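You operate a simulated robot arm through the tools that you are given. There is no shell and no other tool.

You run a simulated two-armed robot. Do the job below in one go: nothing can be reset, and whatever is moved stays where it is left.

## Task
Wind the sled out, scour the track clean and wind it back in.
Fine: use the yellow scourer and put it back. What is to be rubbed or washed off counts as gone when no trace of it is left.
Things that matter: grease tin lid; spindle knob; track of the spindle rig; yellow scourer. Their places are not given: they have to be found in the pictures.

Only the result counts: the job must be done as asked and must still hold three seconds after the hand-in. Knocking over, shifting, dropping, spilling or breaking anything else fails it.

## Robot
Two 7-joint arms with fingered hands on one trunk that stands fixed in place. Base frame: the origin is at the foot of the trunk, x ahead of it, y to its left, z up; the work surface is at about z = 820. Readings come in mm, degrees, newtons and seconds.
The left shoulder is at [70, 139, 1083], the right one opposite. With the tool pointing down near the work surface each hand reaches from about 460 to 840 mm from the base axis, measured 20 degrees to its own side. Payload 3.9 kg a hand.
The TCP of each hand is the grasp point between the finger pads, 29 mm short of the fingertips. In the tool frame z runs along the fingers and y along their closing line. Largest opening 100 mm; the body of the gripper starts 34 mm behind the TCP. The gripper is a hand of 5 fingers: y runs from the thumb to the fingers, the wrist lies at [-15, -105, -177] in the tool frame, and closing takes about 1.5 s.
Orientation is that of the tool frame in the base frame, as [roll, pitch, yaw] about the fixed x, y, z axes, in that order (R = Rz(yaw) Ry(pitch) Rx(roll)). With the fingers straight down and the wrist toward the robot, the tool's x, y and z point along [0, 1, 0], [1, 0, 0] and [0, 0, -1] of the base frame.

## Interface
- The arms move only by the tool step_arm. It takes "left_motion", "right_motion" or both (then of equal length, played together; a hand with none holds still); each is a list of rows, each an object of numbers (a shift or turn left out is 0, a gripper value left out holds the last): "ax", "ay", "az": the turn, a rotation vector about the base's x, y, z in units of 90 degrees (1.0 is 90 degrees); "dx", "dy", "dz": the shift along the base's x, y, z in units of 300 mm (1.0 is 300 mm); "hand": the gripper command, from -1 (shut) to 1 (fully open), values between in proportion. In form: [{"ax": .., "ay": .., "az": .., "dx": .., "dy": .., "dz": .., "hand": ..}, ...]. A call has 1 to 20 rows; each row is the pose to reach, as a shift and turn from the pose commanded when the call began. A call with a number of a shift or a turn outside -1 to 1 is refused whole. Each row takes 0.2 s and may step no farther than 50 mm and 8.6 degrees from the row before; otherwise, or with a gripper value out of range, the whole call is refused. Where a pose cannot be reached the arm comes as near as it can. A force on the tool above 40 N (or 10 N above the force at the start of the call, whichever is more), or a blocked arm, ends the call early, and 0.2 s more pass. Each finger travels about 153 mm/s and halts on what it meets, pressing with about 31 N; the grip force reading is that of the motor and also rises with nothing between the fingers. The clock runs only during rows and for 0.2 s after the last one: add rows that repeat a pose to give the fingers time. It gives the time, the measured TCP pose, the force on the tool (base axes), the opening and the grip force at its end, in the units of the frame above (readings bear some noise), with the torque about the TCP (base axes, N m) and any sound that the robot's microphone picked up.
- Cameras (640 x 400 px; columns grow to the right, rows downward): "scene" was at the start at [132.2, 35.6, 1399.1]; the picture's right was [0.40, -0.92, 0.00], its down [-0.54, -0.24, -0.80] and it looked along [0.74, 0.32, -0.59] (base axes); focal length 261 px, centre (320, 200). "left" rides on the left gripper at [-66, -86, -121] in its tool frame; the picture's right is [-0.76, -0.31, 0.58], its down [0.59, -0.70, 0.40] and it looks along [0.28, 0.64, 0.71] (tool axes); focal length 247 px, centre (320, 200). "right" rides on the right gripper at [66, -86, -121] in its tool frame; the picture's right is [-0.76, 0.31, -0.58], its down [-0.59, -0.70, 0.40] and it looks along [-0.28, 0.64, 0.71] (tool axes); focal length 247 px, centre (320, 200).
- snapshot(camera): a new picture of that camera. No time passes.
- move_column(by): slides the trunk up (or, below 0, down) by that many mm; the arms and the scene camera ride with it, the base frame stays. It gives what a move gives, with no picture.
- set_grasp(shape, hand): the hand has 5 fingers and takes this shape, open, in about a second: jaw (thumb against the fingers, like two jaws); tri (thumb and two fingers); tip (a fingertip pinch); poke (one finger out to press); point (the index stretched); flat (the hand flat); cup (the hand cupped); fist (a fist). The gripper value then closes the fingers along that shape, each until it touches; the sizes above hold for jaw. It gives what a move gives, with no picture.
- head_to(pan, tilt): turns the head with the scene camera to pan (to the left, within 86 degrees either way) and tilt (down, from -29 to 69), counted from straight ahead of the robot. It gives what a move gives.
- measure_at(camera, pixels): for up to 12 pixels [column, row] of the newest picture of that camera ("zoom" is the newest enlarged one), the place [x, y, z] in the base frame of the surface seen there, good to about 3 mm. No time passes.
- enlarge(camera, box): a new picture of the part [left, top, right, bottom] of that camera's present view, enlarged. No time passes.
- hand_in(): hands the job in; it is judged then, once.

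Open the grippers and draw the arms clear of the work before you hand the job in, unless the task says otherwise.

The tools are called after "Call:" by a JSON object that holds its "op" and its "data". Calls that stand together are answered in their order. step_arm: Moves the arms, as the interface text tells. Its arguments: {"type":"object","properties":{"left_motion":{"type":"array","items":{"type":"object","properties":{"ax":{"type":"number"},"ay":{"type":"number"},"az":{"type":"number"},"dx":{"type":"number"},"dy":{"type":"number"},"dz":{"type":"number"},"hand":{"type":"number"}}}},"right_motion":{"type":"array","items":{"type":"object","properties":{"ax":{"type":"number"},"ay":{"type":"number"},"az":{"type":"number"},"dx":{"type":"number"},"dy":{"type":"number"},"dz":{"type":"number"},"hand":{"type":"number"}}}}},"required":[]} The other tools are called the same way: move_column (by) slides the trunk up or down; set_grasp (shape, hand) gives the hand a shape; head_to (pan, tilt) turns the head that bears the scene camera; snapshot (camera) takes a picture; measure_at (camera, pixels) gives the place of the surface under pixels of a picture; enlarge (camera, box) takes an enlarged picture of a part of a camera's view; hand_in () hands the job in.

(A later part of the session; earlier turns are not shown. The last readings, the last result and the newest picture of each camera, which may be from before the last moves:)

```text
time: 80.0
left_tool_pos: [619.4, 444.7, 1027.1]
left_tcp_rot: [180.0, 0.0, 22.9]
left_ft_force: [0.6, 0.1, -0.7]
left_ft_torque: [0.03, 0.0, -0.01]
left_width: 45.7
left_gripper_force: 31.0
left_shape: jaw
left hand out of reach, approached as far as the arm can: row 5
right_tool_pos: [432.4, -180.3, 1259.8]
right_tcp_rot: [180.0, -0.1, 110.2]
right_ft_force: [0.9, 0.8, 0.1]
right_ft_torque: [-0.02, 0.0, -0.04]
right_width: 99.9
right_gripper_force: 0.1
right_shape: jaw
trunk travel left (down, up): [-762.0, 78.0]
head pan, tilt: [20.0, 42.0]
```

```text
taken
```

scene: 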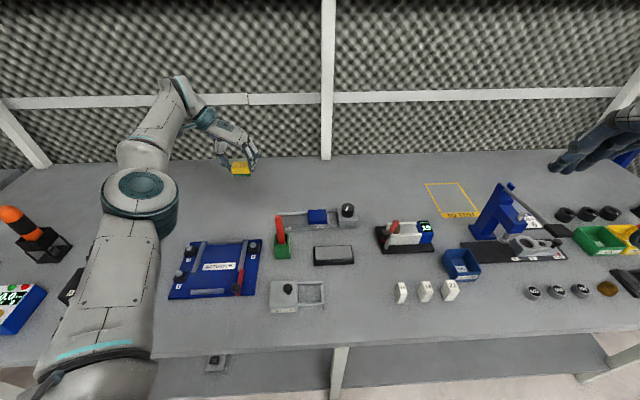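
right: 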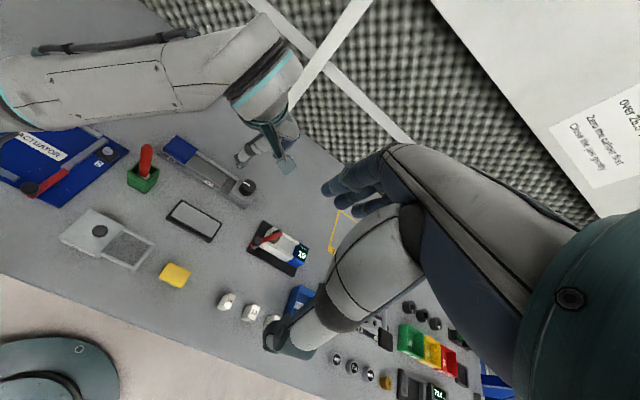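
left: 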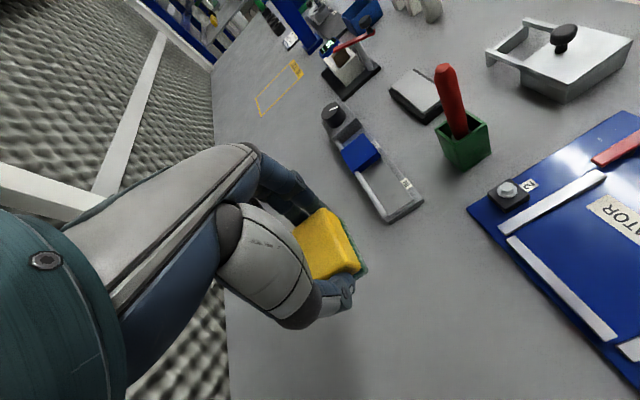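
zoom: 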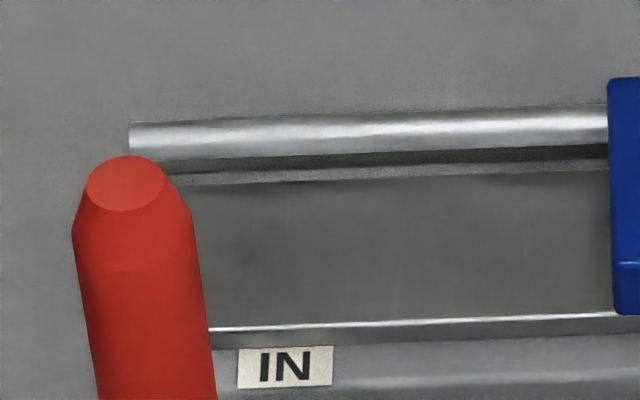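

Most of the dark line was shadow. I zoom into the left camera's view of the track from the other side for any trace.

Call:
{"op": "enlarge", "data": {"camera": "left", "box": [352, 150, 416, 210]}}

Call:
{"op": "enlarge", "data": {"camera": "scene", "box": [284, 213, 300, 223]}}

```text
6.67 times, centred on (384, 180) of left
```

zoom: 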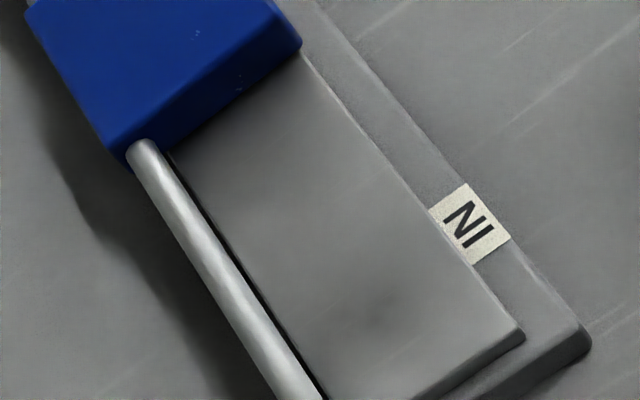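

```text
16.00 times, centred on (292, 218) of scene
```

zoom: 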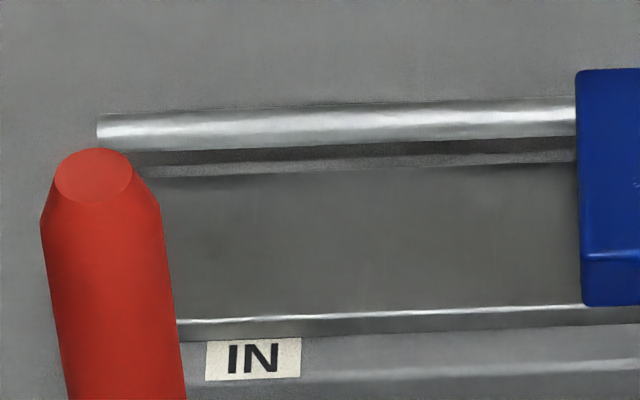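

A faint smudge may remain (left zoom around (380,300)), so I go back for more thorough scouring with small sideways variations.

Call:
{"op": "step_arm", "data": {"left_motion": [{"dx": 0.003, "dy": -0.12}, {"dx": 0.007, "dy": -0.25}, {"dx": 0.007, "dy": -0.38}, {"dx": 0.007, "dy": -0.46}, {"dx": 0.007, "dy": -0.46, "dz": -0.15}, {"dx": 0.007, "dy": -0.46, "dz": -0.3}, {"dx": 0.007, "dy": -0.46, "dz": -0.42}, {"dx": 0.007, "dy": -0.46, "dz": -0.47}, {"dx": 0.007, "dy": -0.46, "dz": -0.47}]}}

Call:
{"op": "enlarge", "data": {"camera": "scene", "box": [260, 180, 340, 230]}}

```text
time: 82.0
left_tool_pos: [622.4, 306.4, 886.5]
left_tcp_rot: [-180.0, 0.0, 23.0]
left_ft_force: [0.1, -0.6, -0.6]
left_ft_torque: [0.02, 0.02, -0.03]
left_width: 45.8
left_gripper_force: 31.2
left_shape: jaw
right_tool_pos: [431.3, -179.4, 1260.9]
right_tcp_rot: [-180.0, 0.0, 110.2]
right_ft_force: [0.1, 0.3, 0.2]
right_ft_torque: [0.03, 0.0, 0.0]
right_width: 100.1
right_gripper_force: 0.1
right_shape: jaw
trunk travel left (down, up): [-762.0, 78.0]
head pan, tilt: [20.0, 42.0]
```

```text
8.00 times, centred on (300, 205) of scene
```

zoom: 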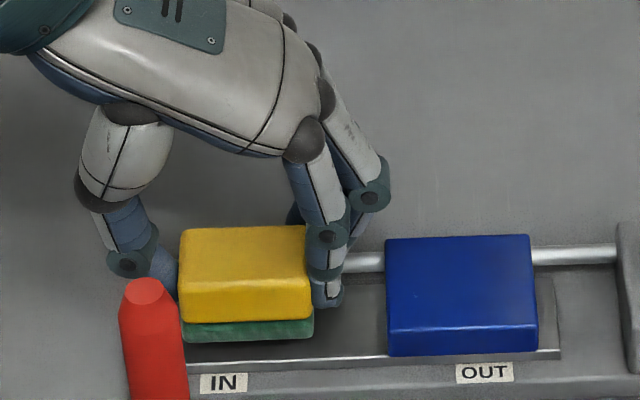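

I press down again (command z≈875) and scrub with longer strokes, first with the same lateral position.

Call:
{"op": "step_arm", "data": {"left_motion": [{"dz": -0.02}, {"dz": -0.036}, {"dx": -0.0104, "dy": 0.0245, "dz": -0.039}, {"dx": -0.0208, "dy": 0.0491, "dz": -0.039}, {"dx": -0.0104, "dy": 0.0245, "dz": -0.039}, {"dx": 0.0, "dy": 0.0, "dz": -0.039}, {"dx": 0.0104, "dy": -0.0245, "dz": -0.039}, {"dx": 0.0143, "dy": -0.0337, "dz": -0.039}, {"dx": 0.0, "dy": 0.0, "dz": -0.039}, {"dx": -0.0104, "dy": 0.0245, "dz": -0.039}, {"dx": -0.0208, "dy": 0.0491, "dz": -0.039}, {"dx": -0.0104, "dy": 0.0245, "dz": -0.039}, {"dx": 0.0, "dy": 0.0, "dz": -0.039}, {"dx": 0.0104, "dy": -0.0245, "dz": -0.039}, {"dx": 0.0143, "dy": -0.0337, "dz": -0.039}, {"dx": 0.0, "dy": 0.0, "dz": -0.039}, {"dx": -0.0104, "dy": 0.0245, "dz": -0.039}, {"dx": -0.0208, "dy": 0.0491, "dz": -0.039}, {"dx": -0.0104, "dy": 0.0245, "dz": -0.039}, {"dx": 0.0, "dy": 0.0, "dz": -0.039}]}}

Call:
{"op": "enlarge", "data": {"camera": "scene", "box": [260, 180, 340, 230]}}

```text
time: 86.2
left_tool_pos: [619.7, 308.0, 878.8]
left_tcp_rot: [180.0, -0.1, 23.1]
left_ft_force: [-2.3, 7.4, 18.9]
left_ft_torque: [0.08, -0.03, 0.03]
left_width: 45.8
left_gripper_force: 30.8
left_shape: jaw
right_tool_pos: [428.8, -179.3, 1262.6]
right_tcp_rot: [179.9, 0.0, 110.2]
right_ft_force: [0.3, 0.7, -0.1]
right_ft_torque: [0.01, 0.0, -0.04]
right_width: 99.9
right_gripper_force: 0.0
right_shape: jaw
trunk travel left (down, up): [-762.0, 78.0]
head pan, tilt: [20.0, 42.0]
```

```text
8.00 times, centred on (300, 205) of scene
```

zoom: 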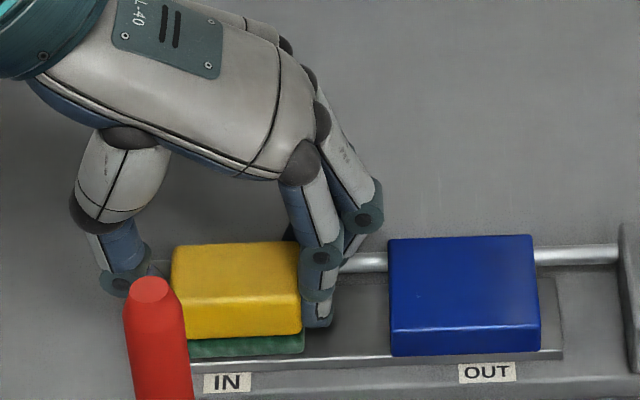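

Pressing at 19 N. One more round with lateral offsets of +2.5 and −4 mm.

Call:
{"op": "step_arm", "data": {"left_motion": [{"dx": -0.0027, "dy": 0.0278}, {"dx": -0.0131, "dy": 0.0524}, {"dx": -0.0027, "dy": 0.0278}, {"dx": 0.0077, "dy": 0.0033}, {"dx": 0.0181, "dy": -0.0212}, {"dx": 0.022, "dy": -0.0304}, {"dx": 0.0077, "dy": 0.0033}, {"dx": -0.0027, "dy": 0.0278}, {"dx": -0.0131, "dy": 0.0524}, {"dx": -0.0331, "dy": 0.0439}, {"dx": -0.0227, "dy": 0.0193}, {"dx": -0.0123, "dy": -0.0052}, {"dx": -0.0019, "dy": -0.0297}, {"dx": 0.002, "dy": -0.0389}, {"dx": -0.0123, "dy": -0.0052}, {"dx": -0.0227, "dy": 0.0193}, {"dx": -0.0331, "dy": 0.0439}, {"dx": -0.0227, "dy": 0.0193}, {"dx": 0.0, "dy": 0.0}]}}

Call:
{"op": "step_arm", "data": {"left_motion": [{"dz": 0.02}, {"dz": 0.1}, {"dz": 0.22}, {"dz": 0.35}, {"dz": 0.45, "dy": 0.1}, {"dz": 0.5, "dy": 0.22}, {"dz": 0.5, "dy": 0.34}, {"dz": 0.5, "dy": 0.42}]}}

Call:
{"op": "enlarge", "data": {"camera": "scene", "box": [278, 208, 310, 228]}}

Call:
{"op": "snapshot", "data": {"camera": "left"}}

```text
time: 90.2
left_tool_pos: [620.0, 306.0, 876.7]
left_tcp_rot: [-180.0, -0.1, 23.2]
left_ft_force: [-5.2, 4.6, 14.8]
left_ft_torque: [0.1, 0.08, 0.01]
left_width: 45.9
left_gripper_force: 31.0
left_shape: jaw
right_tool_pos: [429.8, -180.2, 1261.8]
right_tcp_rot: [179.9, 0.0, 110.2]
right_ft_force: [-0.5, 0.7, 1.0]
right_ft_torque: [0.04, 0.01, 0.0]
right_width: 99.8
right_gripper_force: 0.1
right_shape: jaw
trunk travel left (down, up): [-762.0, 78.0]
head pan, tilt: [20.0, 42.0]
```

```text
time: 92.0
left_tool_pos: [623.2, 433.4, 1027.4]
left_tcp_rot: [-180.0, 0.1, 22.8]
left_ft_force: [-1.4, -0.4, -0.6]
left_ft_torque: [-0.02, 0.01, 0.01]
left_width: 45.8
left_gripper_force: 31.0
left_shape: jaw
right_tool_pos: [432.8, -180.8, 1261.3]
right_tcp_rot: [180.0, -0.1, 110.2]
right_ft_force: [0.2, -0.3, 0.2]
right_ft_torque: [0.01, 0.02, 0.0]
right_width: 99.7
right_gripper_force: 0.1
right_shape: jaw
trunk travel left (down, up): [-762.0, 78.0]
head pan, tilt: [20.0, 42.0]
```

```text
16.00 times, centred on (294, 218) of scene
```

zoom: 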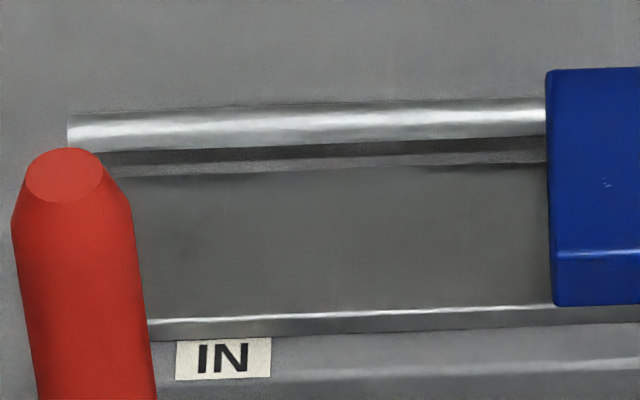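

```text
taken
```

left: 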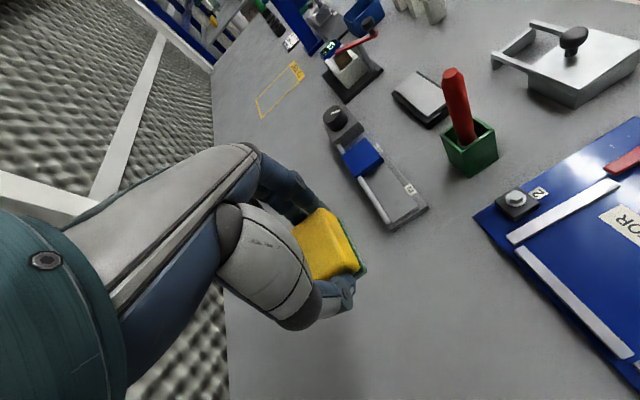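

I zoom the left camera's view of the track to check for traces.

Call:
{"op": "enlarge", "data": {"camera": "left", "box": [352, 155, 432, 230]}}

Call:
{"op": "enlarge", "data": {"camera": "scene", "box": [280, 212, 296, 222]}}

```text
5.33 times, centred on (392, 192) of left
```

zoom: 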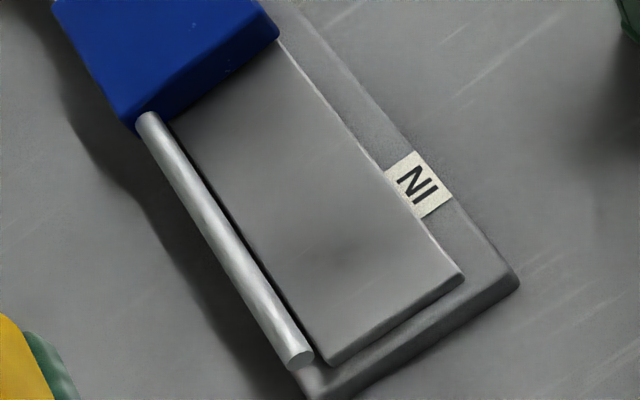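

```text
16.00 times, centred on (288, 217) of scene
```

zoom: 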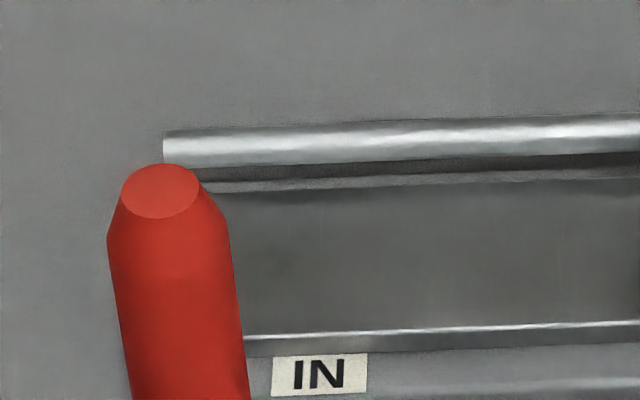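

A faint darker blob is visible at (345,255) in the left zoom. I measure where it is and compare from a different viewpoint to tell a trace from a shadow or reflection.

Call:
{"op": "enlarge", "data": {"camera": "left", "box": [376, 185, 424, 230]}}

Call:
{"op": "measure_at", "data": {"camera": "zoom", "pixels": [[310, 200], [260, 190], [340, 215], [250, 300], [420, 230]]}}

```text
8.89 times, centred on (400, 208) of left
```

zoom: 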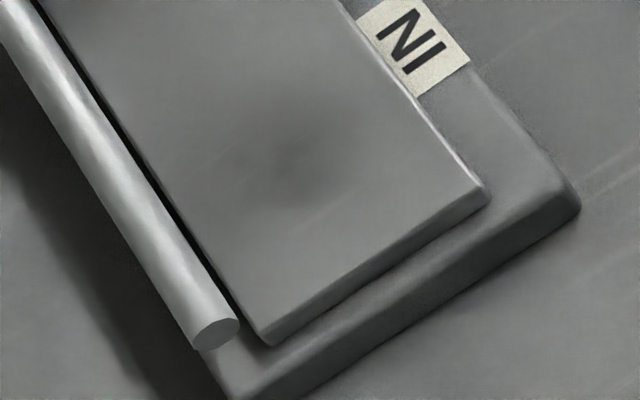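

```text
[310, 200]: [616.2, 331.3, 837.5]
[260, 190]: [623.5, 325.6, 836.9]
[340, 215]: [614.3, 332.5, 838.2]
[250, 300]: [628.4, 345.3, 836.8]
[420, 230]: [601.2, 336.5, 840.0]
```

The blob's centre is about (619,323), which might just be the soft shadow of the red peg (515,275, top 968) cast away from the robot. I measure the rig's own shadow band to get the light's direction.

Call:
{"op": "measure_at", "data": {"camera": "zoom", "pixels": [[15, 190], [50, 260], [100, 350], [10, 100], [215, 330], [300, 165], [380, 135], [110, 390], [180, 390]]}}

Call:
{"op": "enlarge", "data": {"camera": "left", "box": [376, 60, 536, 230]}}

```text
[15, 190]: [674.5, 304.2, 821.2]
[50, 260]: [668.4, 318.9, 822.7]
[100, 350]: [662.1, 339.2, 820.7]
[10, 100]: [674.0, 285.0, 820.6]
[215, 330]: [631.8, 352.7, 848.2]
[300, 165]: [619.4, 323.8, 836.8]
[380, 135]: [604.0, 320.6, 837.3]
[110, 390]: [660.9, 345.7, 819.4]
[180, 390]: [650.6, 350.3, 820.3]
```

```text
2.35 times, centred on (456, 145) of left
```

zoom: 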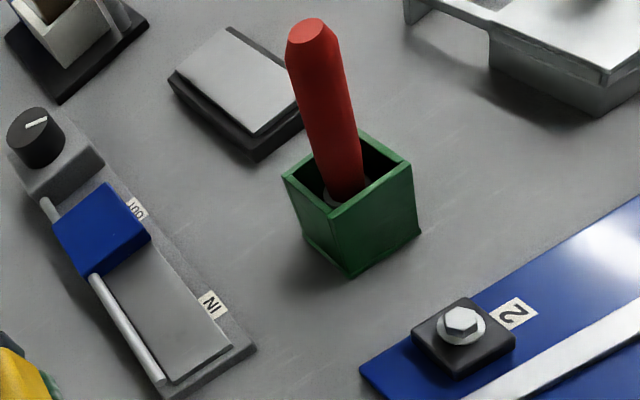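

The rig's shadow shows the light comes from the robot's side, so the peg's shadow could fall right there. To be sure, I scrub that end of the track once more (centred on u≈−55) and compare the same view afterwards.

Call:
{"op": "step_arm", "data": {"left_motion": [{"dx": 0.0, "dy": -0.12}, {"dx": -0.01, "dy": -0.25}, {"dx": -0.02, "dy": -0.37}, {"dx": -0.02, "dy": -0.38, "dz": -0.15}, {"dx": -0.02, "dy": -0.38, "dz": -0.3}, {"dx": -0.02, "dy": -0.38, "dz": -0.42}, {"dx": -0.02, "dy": -0.38, "dz": -0.465}, {"dx": -0.02, "dy": -0.38, "dz": -0.465}]}}

Call:
{"op": "enlarge", "data": {"camera": "scene", "box": [260, 180, 340, 230]}}

```text
time: 93.8
left_tool_pos: [616.5, 318.5, 887.5]
left_tcp_rot: [180.0, 0.1, 23.0]
left_ft_force: [-0.4, -0.7, 0.1]
left_ft_torque: [-0.01, 0.01, 0.0]
left_width: 46.0
left_gripper_force: 31.1
left_shape: jaw
right_tool_pos: [431.3, -181.5, 1262.1]
right_tcp_rot: [-179.9, 0.0, 110.2]
right_ft_force: [-0.2, -0.7, 0.0]
right_ft_torque: [-0.02, 0.02, -0.02]
right_width: 99.6
right_gripper_force: 0.1
right_shape: jaw
trunk travel left (down, up): [-762.0, 78.0]
head pan, tilt: [20.0, 42.0]
```

```text
8.00 times, centred on (300, 205) of scene
```

zoom: 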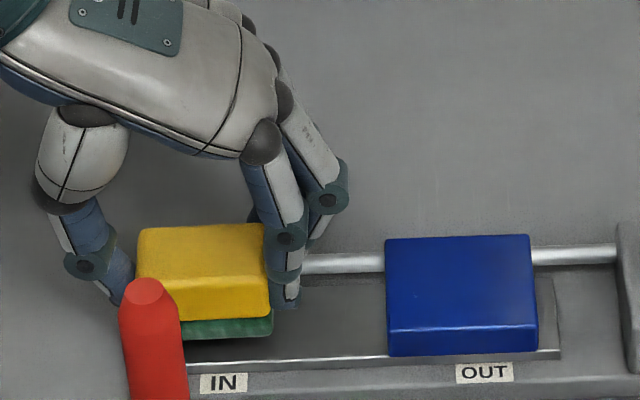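

Centred at u≈−53. I press and scrub here with several strokes.

Call:
{"op": "step_arm", "data": {"left_motion": [{"dz": -0.022}, {"dz": -0.04}, {"dx": -0.0104, "dy": 0.0245, "dz": -0.043}, {"dx": 0.0, "dy": 0.0, "dz": -0.043}, {"dx": 0.013, "dy": -0.0307, "dz": -0.043}, {"dx": 0.0, "dy": 0.0, "dz": -0.043}, {"dx": -0.0104, "dy": 0.0245, "dz": -0.043}, {"dx": 0.0, "dy": 0.0, "dz": -0.043}, {"dx": 0.013, "dy": -0.0307, "dz": -0.043}, {"dx": 0.026, "dy": -0.0613, "dz": -0.043}, {"dx": 0.013, "dy": -0.0307, "dz": -0.043}, {"dx": 0.0, "dy": 0.0, "dz": -0.043}, {"dx": -0.0195, "dy": 0.0206, "dz": -0.043}, {"dx": -0.0092, "dy": -0.0039, "dz": -0.043}, {"dx": 0.0038, "dy": -0.0346, "dz": -0.043}, {"dx": 0.0168, "dy": -0.0652, "dz": -0.043}, {"dx": 0.0038, "dy": -0.0346, "dz": -0.043}, {"dx": -0.0092, "dy": -0.0039, "dz": -0.043}, {"dx": -0.0195, "dy": 0.0206, "dz": -0.043}, {"dx": 0.0, "dy": 0.0, "dz": -0.043}]}}

Call:
{"op": "step_arm", "data": {"left_motion": [{"dz": 0.02}, {"dz": 0.1}, {"dz": 0.22}, {"dz": 0.35}, {"dz": 0.45, "dx": 0.01, "dy": 0.1}, {"dz": 0.5, "dx": 0.02, "dy": 0.22}, {"dz": 0.5, "dx": 0.02, "dy": 0.34}, {"dz": 0.5, "dx": 0.02, "dy": 0.38}]}}

Call:
{"op": "enlarge", "data": {"camera": "left", "box": [376, 185, 424, 230]}}

Call:
{"op": "enlarge", "data": {"camera": "scene", "box": [280, 212, 296, 222]}}

```text
time: 98.0
left_tool_pos: [610.9, 318.3, 875.9]
left_tcp_rot: [180.0, -0.1, 23.2]
left_ft_force: [-7.4, 2.9, 20.2]
left_ft_torque: [0.05, 0.1, -0.06]
left_width: 46.8
left_gripper_force: 30.5
left_shape: jaw
right_tool_pos: [427.1, -179.5, 1262.7]
right_tcp_rot: [179.8, 0.0, 110.3]
right_ft_force: [0.1, -0.5, 0.2]
right_ft_torque: [-0.04, -0.01, 0.01]
right_width: 100.0
right_gripper_force: 0.1
right_shape: jaw
trunk travel left (down, up): [-762.0, 78.0]
head pan, tilt: [20.0, 42.0]
```

```text
time: 99.8
left_tool_pos: [620.3, 433.4, 1023.7]
left_tcp_rot: [180.0, 0.1, 22.9]
left_ft_force: [1.2, -0.8, -0.1]
left_ft_torque: [-0.01, 0.03, 0.01]
left_width: 46.0
left_gripper_force: 31.2
left_shape: jaw
right_tool_pos: [432.1, -179.8, 1261.2]
right_tcp_rot: [180.0, 0.0, 110.3]
right_ft_force: [0.0, 0.1, -0.4]
right_ft_torque: [0.03, 0.0, -0.02]
right_width: 99.8
right_gripper_force: 0.0
right_shape: jaw
trunk travel left (down, up): [-762.0, 78.0]
head pan, tilt: [20.0, 42.0]
```

```text
8.89 times, centred on (400, 208) of left
```

zoom: 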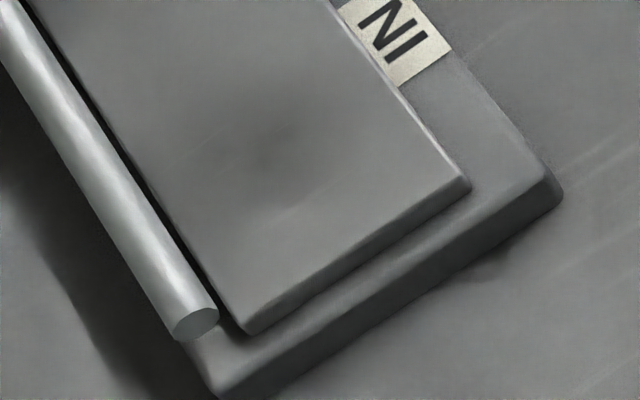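

```text
16.00 times, centred on (288, 217) of scene
```

zoom: 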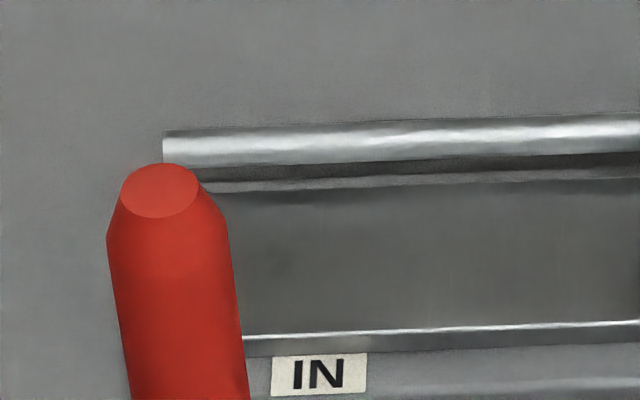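

The blob is unchanged by scrubbing, so it is a shadow. I check the far edge near the rod, where the stain's outline had reached, in a closer zoom.

Call:
{"op": "enlarge", "data": {"camera": "scene", "box": [284, 213, 300, 219]}}

Call:
{"op": "snapshot", "data": {"camera": "right"}}

```text
16.00 times, centred on (292, 216) of scene
```

zoom: 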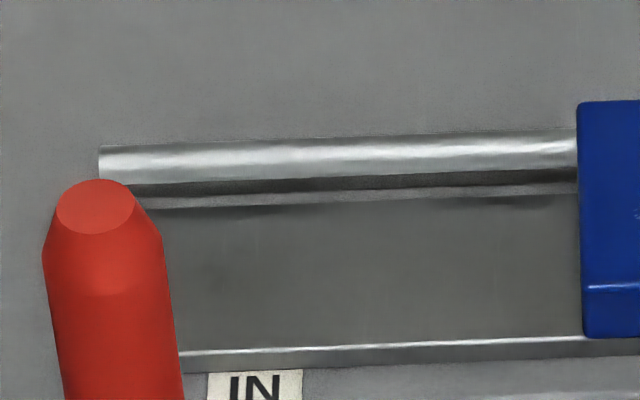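

```text
taken
```

right: 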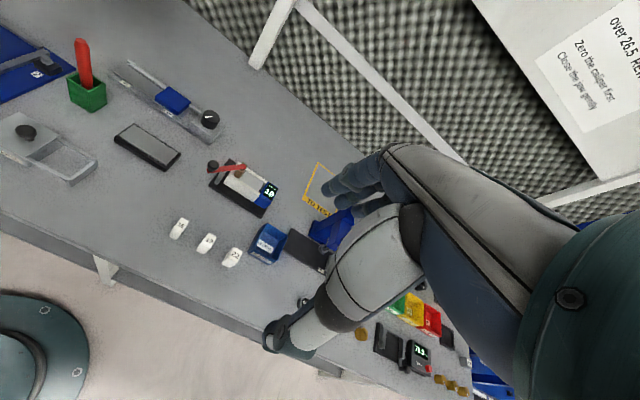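

I zoom the right camera on the rig, which sees the track from another side.

Call:
{"op": "enlarge", "data": {"camera": "right", "box": [105, 50, 185, 115]}}

Call:
{"op": "enlarge", "data": {"camera": "right", "box": [110, 55, 150, 85]}}

```text
6.15 times, centred on (145, 82) of right
```

zoom: 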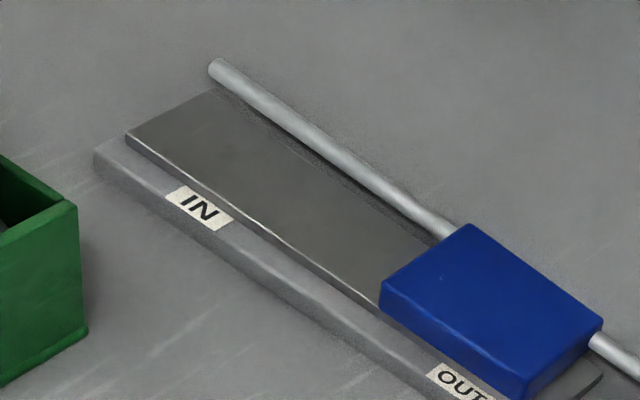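

```text
13.33 times, centred on (130, 70) of right
```

zoom: 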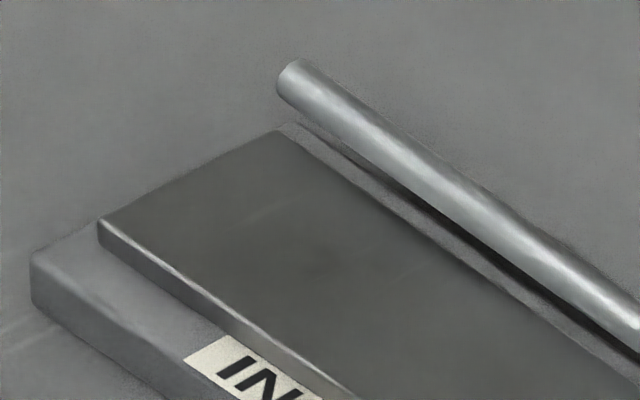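

The right camera shows the track clean, with only the diffuse peg shadow. One last tight look at the far edge further along toward the sled.

Call:
{"op": "enlarge", "data": {"camera": "right", "box": [130, 62, 162, 86]}}

```text
16.00 times, centred on (146, 74) of right
```

zoom: 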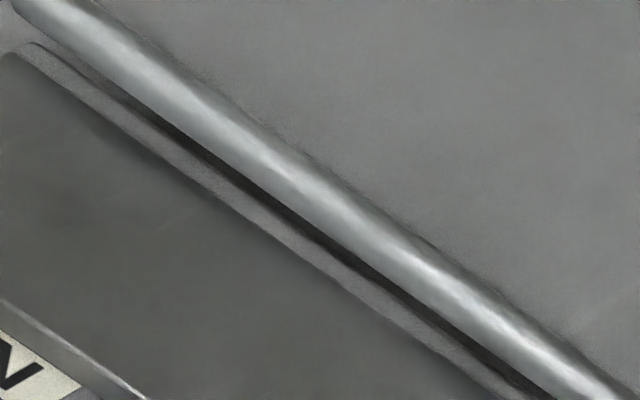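

There may be a very slight darker strip just inside the far edge, so I do one more pass pressed toward the rod side to be thorough.

Call:
{"op": "step_arm", "data": {"left_motion": [{"dy": -0.13}, {"dy": -0.27}, {"dy": -0.38}, {"dy": -0.424}, {"dy": -0.424, "dz": -0.15}, {"dy": -0.424, "dz": -0.3}, {"dy": -0.424, "dz": -0.41}, {"dy": -0.424, "dz": -0.455}, {"dy": -0.424, "dz": -0.455}]}}

Call:
{"op": "step_arm", "data": {"left_motion": [{"dz": -0.022}, {"dz": -0.035}, {"dx": 0.0123, "dy": 0.0052, "dz": -0.037}, {"dx": -0.0007, "dy": 0.0359, "dz": -0.037}, {"dx": -0.0137, "dy": 0.0665, "dz": -0.037}, {"dx": -0.0007, "dy": 0.0359, "dz": -0.037}, {"dx": 0.0123, "dy": 0.0052, "dz": -0.037}, {"dx": 0.024, "dy": -0.0224, "dz": -0.037}, {"dx": 0.0266, "dy": -0.0285, "dz": -0.037}, {"dx": 0.0123, "dy": 0.0052, "dz": -0.037}, {"dx": -0.0007, "dy": 0.0359, "dz": -0.037}, {"dx": -0.0137, "dy": 0.0665, "dz": -0.037}, {"dx": -0.0007, "dy": 0.0359, "dz": -0.037}, {"dx": 0.0123, "dy": 0.0052, "dz": -0.037}, {"dx": 0.0266, "dy": -0.0285, "dz": -0.037}, {"dx": 0.0123, "dy": 0.0052, "dz": -0.037}, {"dx": -0.0007, "dy": 0.0359, "dz": -0.037}, {"dx": 0.0123, "dy": 0.0052, "dz": -0.037}]}}

Call:
{"op": "enlarge", "data": {"camera": "scene", "box": [260, 180, 340, 230]}}

```text
time: 101.8
left_tool_pos: [620.5, 303.7, 886.2]
left_tcp_rot: [179.9, 0.1, 23.1]
left_ft_force: [1.0, -0.5, -0.8]
left_ft_torque: [0.03, -0.01, -0.02]
left_width: 45.7
left_gripper_force: 30.7
left_shape: jaw
right_tool_pos: [430.6, -179.9, 1261.8]
right_tcp_rot: [179.9, 0.1, 110.2]
right_ft_force: [1.1, 0.9, -0.3]
right_ft_torque: [0.02, 0.0, 0.01]
right_width: 99.8
right_gripper_force: 0.1
right_shape: jaw
trunk travel left (down, up): [-762.0, 78.0]
head pan, tilt: [20.0, 42.0]
```

```text
time: 105.6
left_tool_pos: [625.7, 307.8, 875.9]
left_tcp_rot: [180.0, 0.0, 23.1]
left_ft_force: [-0.4, 3.4, 6.9]
left_ft_torque: [0.08, 0.01, -0.01]
left_width: 45.9
left_gripper_force: 31.1
left_shape: jaw
right_tool_pos: [430.5, -180.4, 1260.9]
right_tcp_rot: [-180.0, 0.1, 110.2]
right_ft_force: [0.4, -0.3, 0.3]
right_ft_torque: [0.0, 0.04, 0.01]
right_width: 99.7
right_gripper_force: 0.1
right_shape: jaw
trunk travel left (down, up): [-762.0, 78.0]
head pan, tilt: [20.0, 42.0]
```

```text
8.00 times, centred on (300, 205) of scene
```

zoom: 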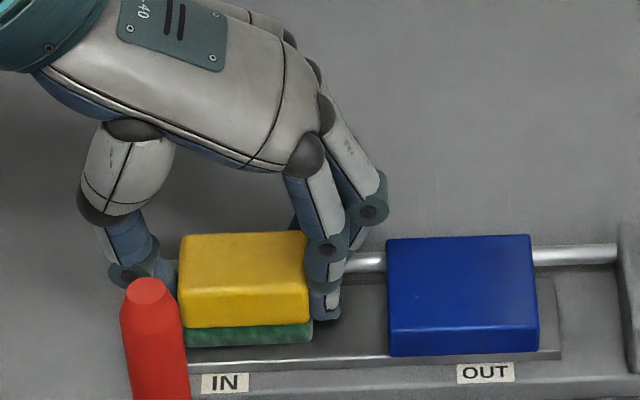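

The far-edge pass is done. I lift to z≈1040 and check the track and how the scourer sits in the hand.

Call:
{"op": "step_arm", "data": {"left_motion": [{"dz": 0.02}, {"dz": 0.1}, {"dz": 0.22}, {"dz": 0.35}, {"dz": 0.48}, {"dz": 0.55}, {"dz": 0.55}]}}

Call:
{"op": "enlarge", "data": {"camera": "scene", "box": [278, 208, 310, 228]}}

Call:
{"op": "enlarge", "data": {"camera": "scene", "box": [250, 145, 330, 195]}}

Call:
{"op": "enlarge", "data": {"camera": "right", "box": [110, 55, 158, 91]}}

```text
time: 107.2
left_tool_pos: [624.9, 306.6, 1042.0]
left_tcp_rot: [180.0, 0.1, 23.1]
left_ft_force: [0.1, -0.2, 0.3]
left_ft_torque: [0.02, 0.02, 0.01]
left_width: 45.8
left_gripper_force: 30.8
left_shape: jaw
right_tool_pos: [432.6, -179.1, 1261.3]
right_tcp_rot: [180.0, 0.0, 110.2]
right_ft_force: [0.8, -0.2, -0.3]
right_ft_torque: [0.03, 0.01, 0.01]
right_width: 100.0
right_gripper_force: 0.1
right_shape: jaw
trunk travel left (down, up): [-762.0, 78.0]
head pan, tilt: [20.0, 42.0]
```

```text
16.00 times, centred on (294, 218) of scene
```

zoom: 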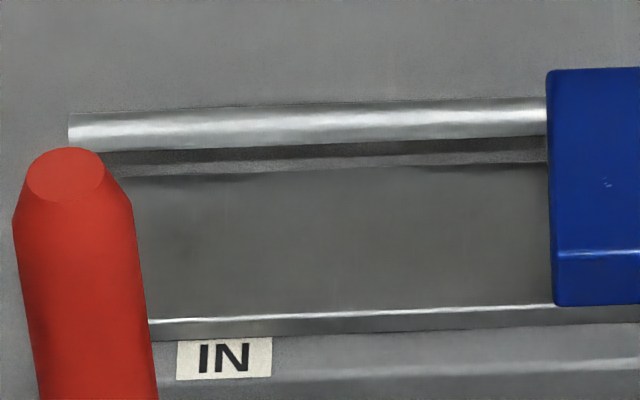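

```text
8.00 times, centred on (290, 170) of scene
```

zoom: 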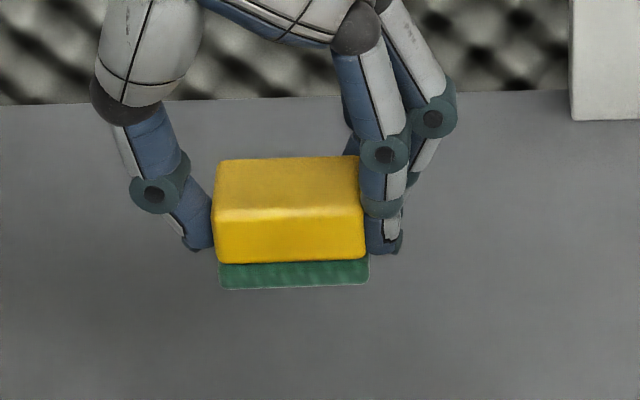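

```text
11.11 times, centred on (134, 73) of right
```

zoom: 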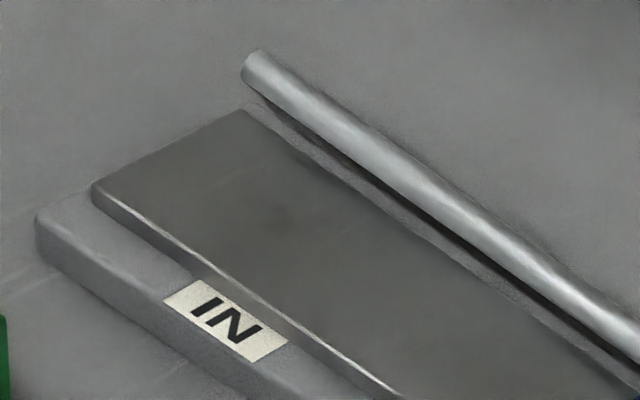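

The track is clean from all sides (the faint patches are unchanged, view-dependent shading). I measure the scourer in the hand again to place it back exactly where it stood.

Call:
{"op": "enlarge", "data": {"camera": "scene", "box": [250, 145, 330, 195]}}

Call:
{"op": "measure_at", "data": {"camera": "zoom", "pixels": [[222, 166], [350, 163], [358, 208], [218, 212], [224, 286], [364, 280], [290, 185], [290, 280]]}}

```text
8.00 times, centred on (290, 170) of scene
```

zoom: 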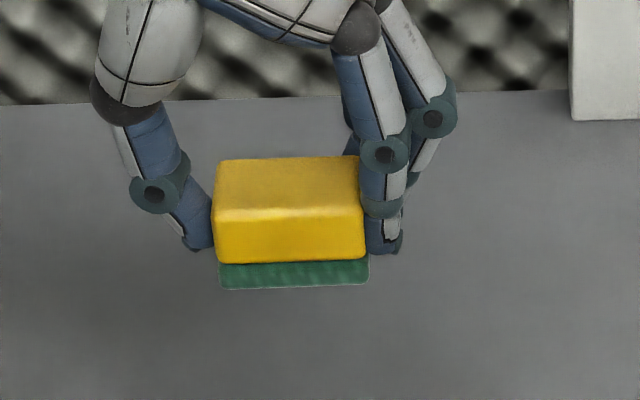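

```text
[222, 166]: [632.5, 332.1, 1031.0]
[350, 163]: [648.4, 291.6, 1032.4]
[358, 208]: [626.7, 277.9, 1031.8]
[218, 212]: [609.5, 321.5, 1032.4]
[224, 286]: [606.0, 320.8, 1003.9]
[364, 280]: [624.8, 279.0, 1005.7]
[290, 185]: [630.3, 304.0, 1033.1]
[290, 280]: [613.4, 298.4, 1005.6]
```

The scourer now sits 2–3 mm higher in the grip; placing TCP at about (447.3,67.5) puts it back at its original centre (451.7,66.7). I carry it back at height, then lower to z≈880.

Call:
{"op": "step_arm", "data": {"left_motion": [{"dx": -0.08, "dy": -0.108}, {"dx": -0.16, "dy": -0.216}, {"dx": -0.25, "dy": -0.337}, {"dx": -0.34, "dy": -0.458}, {"dx": -0.43, "dy": -0.579}, {"dx": -0.51, "dy": -0.687}, {"dx": -0.56, "dy": -0.754}, {"dx": -0.592, "dy": -0.797}, {"dx": -0.592, "dy": -0.797}, {"dx": -0.592, "dy": -0.797, "dz": -0.14}, {"dx": -0.592, "dy": -0.797, "dz": -0.28}, {"dx": -0.592, "dy": -0.797, "dz": -0.42}, {"dx": -0.592, "dy": -0.797, "dz": -0.52}, {"dx": -0.592, "dy": -0.797, "dz": -0.54}, {"dx": -0.592, "dy": -0.797, "dz": -0.54}]}}

Call:
{"op": "enlarge", "data": {"camera": "scene", "box": [296, 245, 408, 315]}}

```text
time: 110.4
left_tool_pos: [448.5, 67.8, 878.4]
left_tcp_rot: [180.0, 0.1, 23.0]
left_ft_force: [-1.2, 0.1, -0.5]
left_ft_torque: [0.0, -0.01, -0.01]
left_width: 46.0
left_gripper_force: 31.4
left_shape: jaw
right_tool_pos: [432.1, -179.6, 1259.9]
right_tcp_rot: [-180.0, 0.0, 110.1]
right_ft_force: [0.2, 0.0, -0.5]
right_ft_torque: [-0.02, -0.01, -0.01]
right_width: 99.6
right_gripper_force: 0.0
right_shape: jaw
trunk travel left (down, up): [-762.0, 78.0]
head pan, tilt: [20.0, 42.0]
```

```text
5.71 times, centred on (352, 280) of scene
```

zoom: 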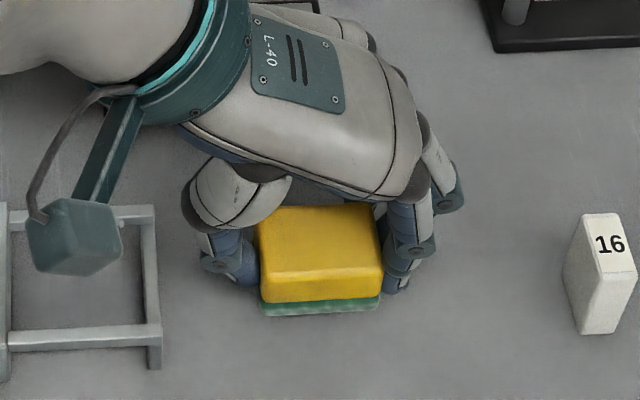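

I measure the scourer's corners here to fine-tune before setting it down.

Call:
{"op": "measure_at", "data": {"camera": "zoom", "pixels": [[262, 213], [372, 208], [378, 265], [266, 270], [268, 312], [376, 304]]}}

```text
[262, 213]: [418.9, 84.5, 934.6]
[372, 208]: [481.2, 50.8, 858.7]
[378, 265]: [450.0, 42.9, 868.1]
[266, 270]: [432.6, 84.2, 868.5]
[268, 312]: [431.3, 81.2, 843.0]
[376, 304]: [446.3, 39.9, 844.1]
```

It lines up with the original spot within ~1–2 mm. I lower it to the table in small steps.

Call:
{"op": "step_arm", "data": {"left_motion": [{"dz": -0.03}, {"dz": -0.045}, {"dz": -0.053}, {"dz": -0.058}, {"dz": -0.062}, {"dz": -0.062}]}}

```text
time: 111.8
left_tool_pos: [447.1, 67.3, 861.5]
left_tcp_rot: [-180.0, 0.1, 23.0]
left_ft_force: [0.3, -0.8, -1.0]
left_ft_torque: [0.03, -0.01, 0.0]
left_width: 45.7
left_gripper_force: 31.0
left_shape: jaw
right_tool_pos: [430.0, -180.1, 1260.8]
right_tcp_rot: [180.0, 0.0, 110.2]
right_ft_force: [0.5, -0.4, 0.1]
right_ft_torque: [-0.03, -0.02, -0.02]
right_width: 99.9
right_gripper_force: 0.1
right_shape: jaw
trunk travel left (down, up): [-762.0, 78.0]
head pan, tilt: [20.0, 42.0]
```

No contact yet at 861.5; a few more 1 mm steps down.

Call:
{"op": "step_arm", "data": {"left_motion": [{"dz": -0.004}, {"dz": -0.008}, {"dz": -0.008}]}}

Call:
{"op": "enlarge", "data": {"camera": "scene", "box": [312, 260, 392, 310]}}

```text
time: 112.6
left_tool_pos: [448.2, 66.6, 858.6]
left_tcp_rot: [179.9, 0.1, 23.0]
left_ft_force: [-0.4, -0.2, 2.5]
left_ft_torque: [0.06, 0.02, 0.02]
left_width: 46.0
left_gripper_force: 31.2
left_shape: jaw
right_tool_pos: [431.0, -180.8, 1261.2]
right_tcp_rot: [179.9, 0.0, 110.2]
right_ft_force: [0.7, 0.1, 0.5]
right_ft_torque: [-0.02, 0.02, -0.02]
right_width: 99.9
right_gripper_force: 0.1
right_shape: jaw
trunk travel left (down, up): [-762.0, 78.0]
head pan, tilt: [20.0, 42.0]
```

```text
8.00 times, centred on (352, 285) of scene
```

zoom: 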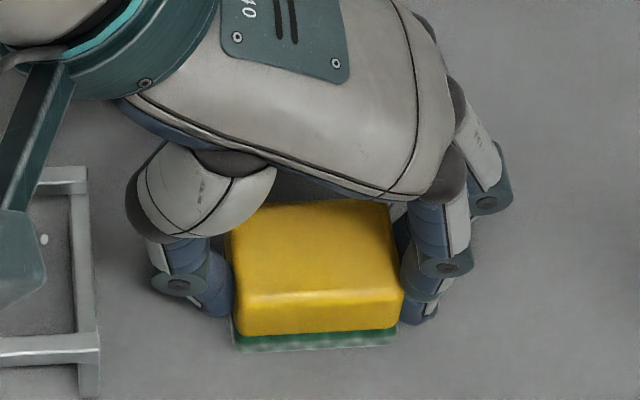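

Light contact (2.5 N): the scourer stands on the table. I open the hand to ~75 mm and lift straight up.

Call:
{"op": "step_arm", "data": {"left_motion": [{"hand": -0.02}, {"hand": 0.2}, {"hand": 0.5}, {"hand": 0.5}, {"dz": 0.05}, {"dz": 0.15}, {"dz": 0.3}, {"dz": 0.45}, {"dz": 0.6}, {"dz": 0.6}]}}

Call:
{"op": "snapshot", "data": {"camera": "scene"}}

Call:
{"op": "enlarge", "data": {"camera": "scene", "box": [312, 275, 376, 315]}}

```text
time: 114.8
left_tool_pos: [445.7, 65.5, 1037.1]
left_tcp_rot: [180.0, 0.1, 23.1]
left_ft_force: [-0.4, -0.1, 0.5]
left_ft_torque: [-0.03, 0.01, -0.01]
left_width: 74.8
left_gripper_force: 0.0
left_shape: jaw
right_tool_pos: [431.3, -179.2, 1261.8]
right_tcp_rot: [180.0, 0.0, 110.2]
right_ft_force: [0.2, -0.5, 0.8]
right_ft_torque: [-0.01, 0.0, 0.03]
right_width: 99.9
right_gripper_force: 0.1
right_shape: jaw
trunk travel left (down, up): [-762.0, 78.0]
head pan, tilt: [20.0, 42.0]
```

```text
taken
```

scene: 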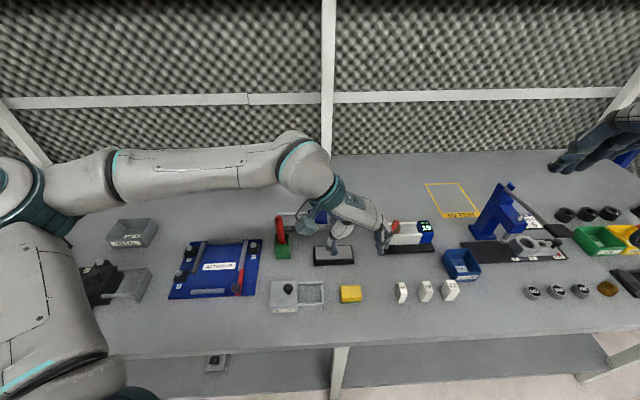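

```text
10.00 times, centred on (344, 295) of scene
```

zoom: 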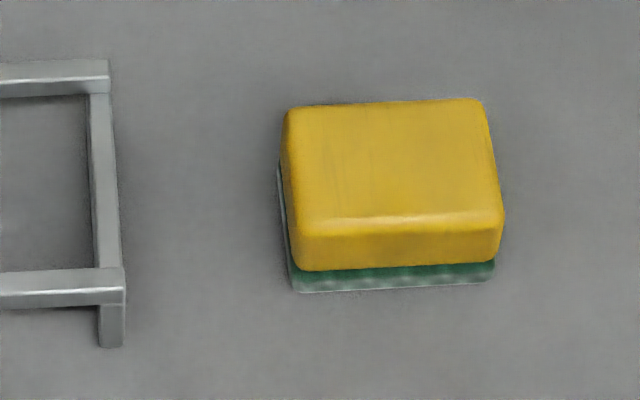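

The scourer is back within ~1–2 mm of where it stood, and the hand is open. I move the left hand back over the knob (695,145) at z≈985, yaw 34.

Call:
{"op": "step_arm", "data": {"left_motion": [{"dx": 0.1, "dy": 0.032, "az": 0.02}, {"dx": 0.22, "dy": 0.071, "az": 0.04}, {"dx": 0.34, "dy": 0.109, "az": 0.06}, {"dx": 0.46, "dy": 0.148, "az": 0.08}, {"dx": 0.58, "dy": 0.187, "az": 0.1}, {"dx": 0.69, "dy": 0.222, "az": 0.122}, {"dx": 0.78, "dy": 0.251, "az": 0.122}, {"dx": 0.83, "dy": 0.267, "az": 0.122}, {"dx": 0.83, "dy": 0.267, "dz": -0.1, "az": 0.122}, {"dx": 0.83, "dy": 0.267, "dz": -0.173, "az": 0.122, "hand": 0.3}, {"dx": 0.83, "dy": 0.267, "dz": -0.173, "az": 0.122, "hand": 0.3}]}}

Call:
{"op": "snapshot", "data": {"camera": "scene"}}

```text
time: 117.2
left_tool_pos: [695.9, 148.7, 986.9]
left_tcp_rot: [-180.0, 0.0, 33.9]
left_ft_force: [0.3, 0.0, -1.0]
left_ft_torque: [0.0, 0.0, 0.03]
left_width: 65.2
left_gripper_force: 0.0
left_shape: jaw
right_tool_pos: [431.3, -179.8, 1261.5]
right_tcp_rot: [-180.0, 0.0, 110.2]
right_ft_force: [0.3, 0.0, -0.6]
right_ft_torque: [0.05, -0.02, -0.01]
right_width: 99.9
right_gripper_force: 0.1
right_shape: jaw
trunk travel left (down, up): [-762.0, 78.0]
head pan, tilt: [20.0, 42.0]
```

```text
taken
```

scene: 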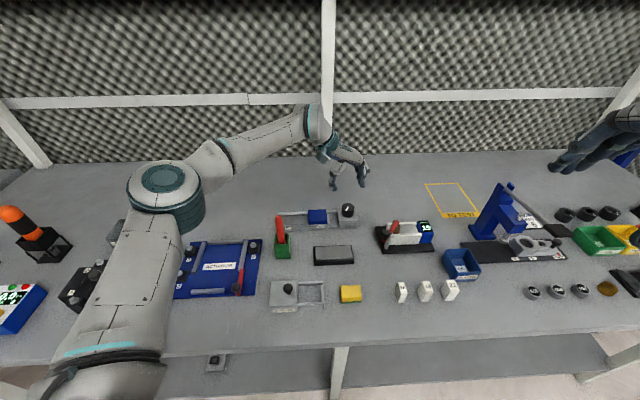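

Now I lower to z≈927 with a turn to yaw 13 and check position.

Call:
{"op": "step_arm", "data": {"left_motion": [{"dz": -0.05, "az": -0.08}, {"dz": -0.1, "az": -0.16}, {"dz": -0.15, "az": -0.232}, {"dz": -0.2, "az": -0.232}, {"dz": -0.2, "az": -0.232}]}}

Call:
{"op": "enlarge", "data": {"camera": "scene", "box": [270, 180, 382, 250]}}

```text
time: 118.4
left_tool_pos: [697.0, 147.3, 926.0]
left_tcp_rot: [180.0, 0.2, 13.0]
left_ft_force: [-0.8, 0.0, 0.6]
left_ft_torque: [0.01, 0.03, -0.02]
left_width: 65.1
left_gripper_force: 0.0
left_shape: jaw
right_tool_pos: [430.5, -180.1, 1260.9]
right_tcp_rot: [-179.9, 0.0, 110.2]
right_ft_force: [-0.5, 0.9, 0.3]
right_ft_torque: [-0.01, -0.02, 0.0]
right_width: 99.8
right_gripper_force: 0.1
right_shape: jaw
trunk travel left (down, up): [-762.0, 78.0]
head pan, tilt: [20.0, 42.0]
```

```text
5.71 times, centred on (326, 215) of scene
```

zoom: 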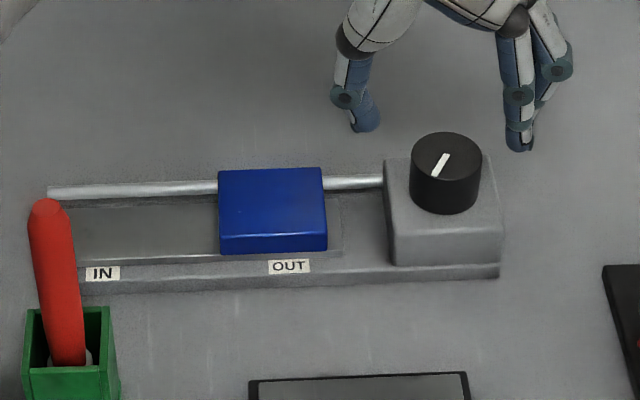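

The track looks clean here. I shift 2 mm to centre, lower to z≈896 and close on the knob.

Call:
{"op": "step_arm", "data": {"left_motion": [{"dx": -0.006, "dy": -0.006}, {"dx": -0.006, "dy": -0.006, "dz": -0.05}, {"dx": -0.006, "dy": -0.006, "dz": -0.1}, {"dx": -0.006, "dy": -0.006, "dz": -0.1}, {"dx": -0.006, "dy": -0.006, "dz": -0.1, "hand": -1}, {"dx": -0.006, "dy": -0.006, "dz": -0.1, "hand": -1}, {"dx": -0.006, "dy": -0.006, "dz": -0.1, "hand": -1}, {"dx": -0.006, "dy": -0.006, "dz": -0.1, "hand": -1}]}}

Call:
{"op": "enlarge", "data": {"camera": "scene", "box": [270, 180, 382, 250]}}

```text
time: 120.2
left_tool_pos: [694.6, 147.2, 896.4]
left_tcp_rot: [-180.0, 0.0, 13.1]
left_ft_force: [-0.8, 3.2, -0.9]
left_ft_torque: [0.07, -0.01, 0.0]
left_width: 30.4
left_gripper_force: 31.0
left_shape: jaw
right_tool_pos: [432.4, -180.0, 1260.5]
right_tcp_rot: [-180.0, -0.1, 110.3]
right_ft_force: [-0.9, 0.1, -0.2]
right_ft_torque: [0.02, -0.02, 0.02]
right_width: 100.0
right_gripper_force: 0.1
right_shape: jaw
trunk travel left (down, up): [-762.0, 78.0]
head pan, tilt: [20.0, 42.0]
```

```text
5.71 times, centred on (326, 215) of scene
```

zoom: 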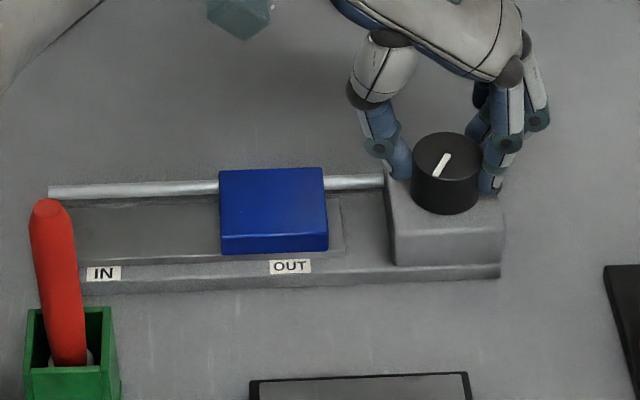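

Gripped again. I now wind counter-clockwise (az positive), 68° in small steps.

Call:
{"op": "step_arm", "data": {"left_motion": [{"az": 0.08}, {"az": 0.16}, {"az": 0.24}, {"az": 0.32}, {"az": 0.4}, {"az": 0.48}, {"az": 0.56}, {"az": 0.64}, {"az": 0.72}, {"az": 0.76}, {"az": 0.76}]}}

Call:
{"op": "enlarge", "data": {"camera": "scene", "box": [270, 180, 382, 250]}}

```text
time: 122.6
left_tool_pos: [689.9, 134.1, 895.2]
left_tcp_rot: [-180.0, 1.0, 60.1]
left_ft_force: [3.7, 21.6, 16.4]
left_ft_torque: [0.39, -0.23, 0.09]
left_width: 28.6
left_gripper_force: 30.6
left_shape: jaw
left hand out of reach, approached as far as the arm can: row 7, 8, 9, 10, 11
right_tool_pos: [429.6, -175.9, 1262.1]
right_tcp_rot: [180.0, 0.2, 110.2]
right_ft_force: [0.2, 0.5, -0.5]
right_ft_torque: [0.0, 0.0, 0.01]
right_width: 99.6
right_gripper_force: 0.1
right_shape: jaw
trunk travel left (down, up): [-762.0, 78.0]
head pan, tilt: [20.0, 42.0]
```

```text
5.71 times, centred on (326, 215) of scene
```

zoom: 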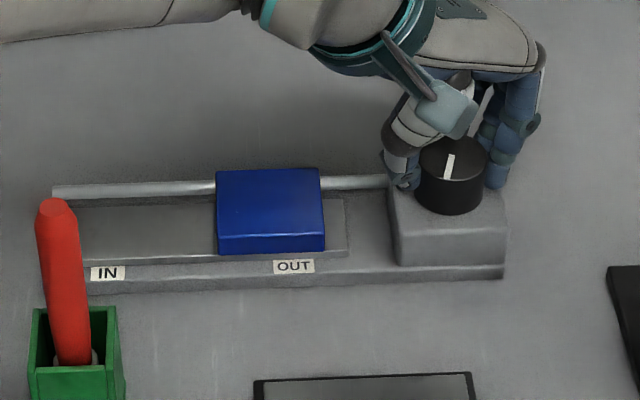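

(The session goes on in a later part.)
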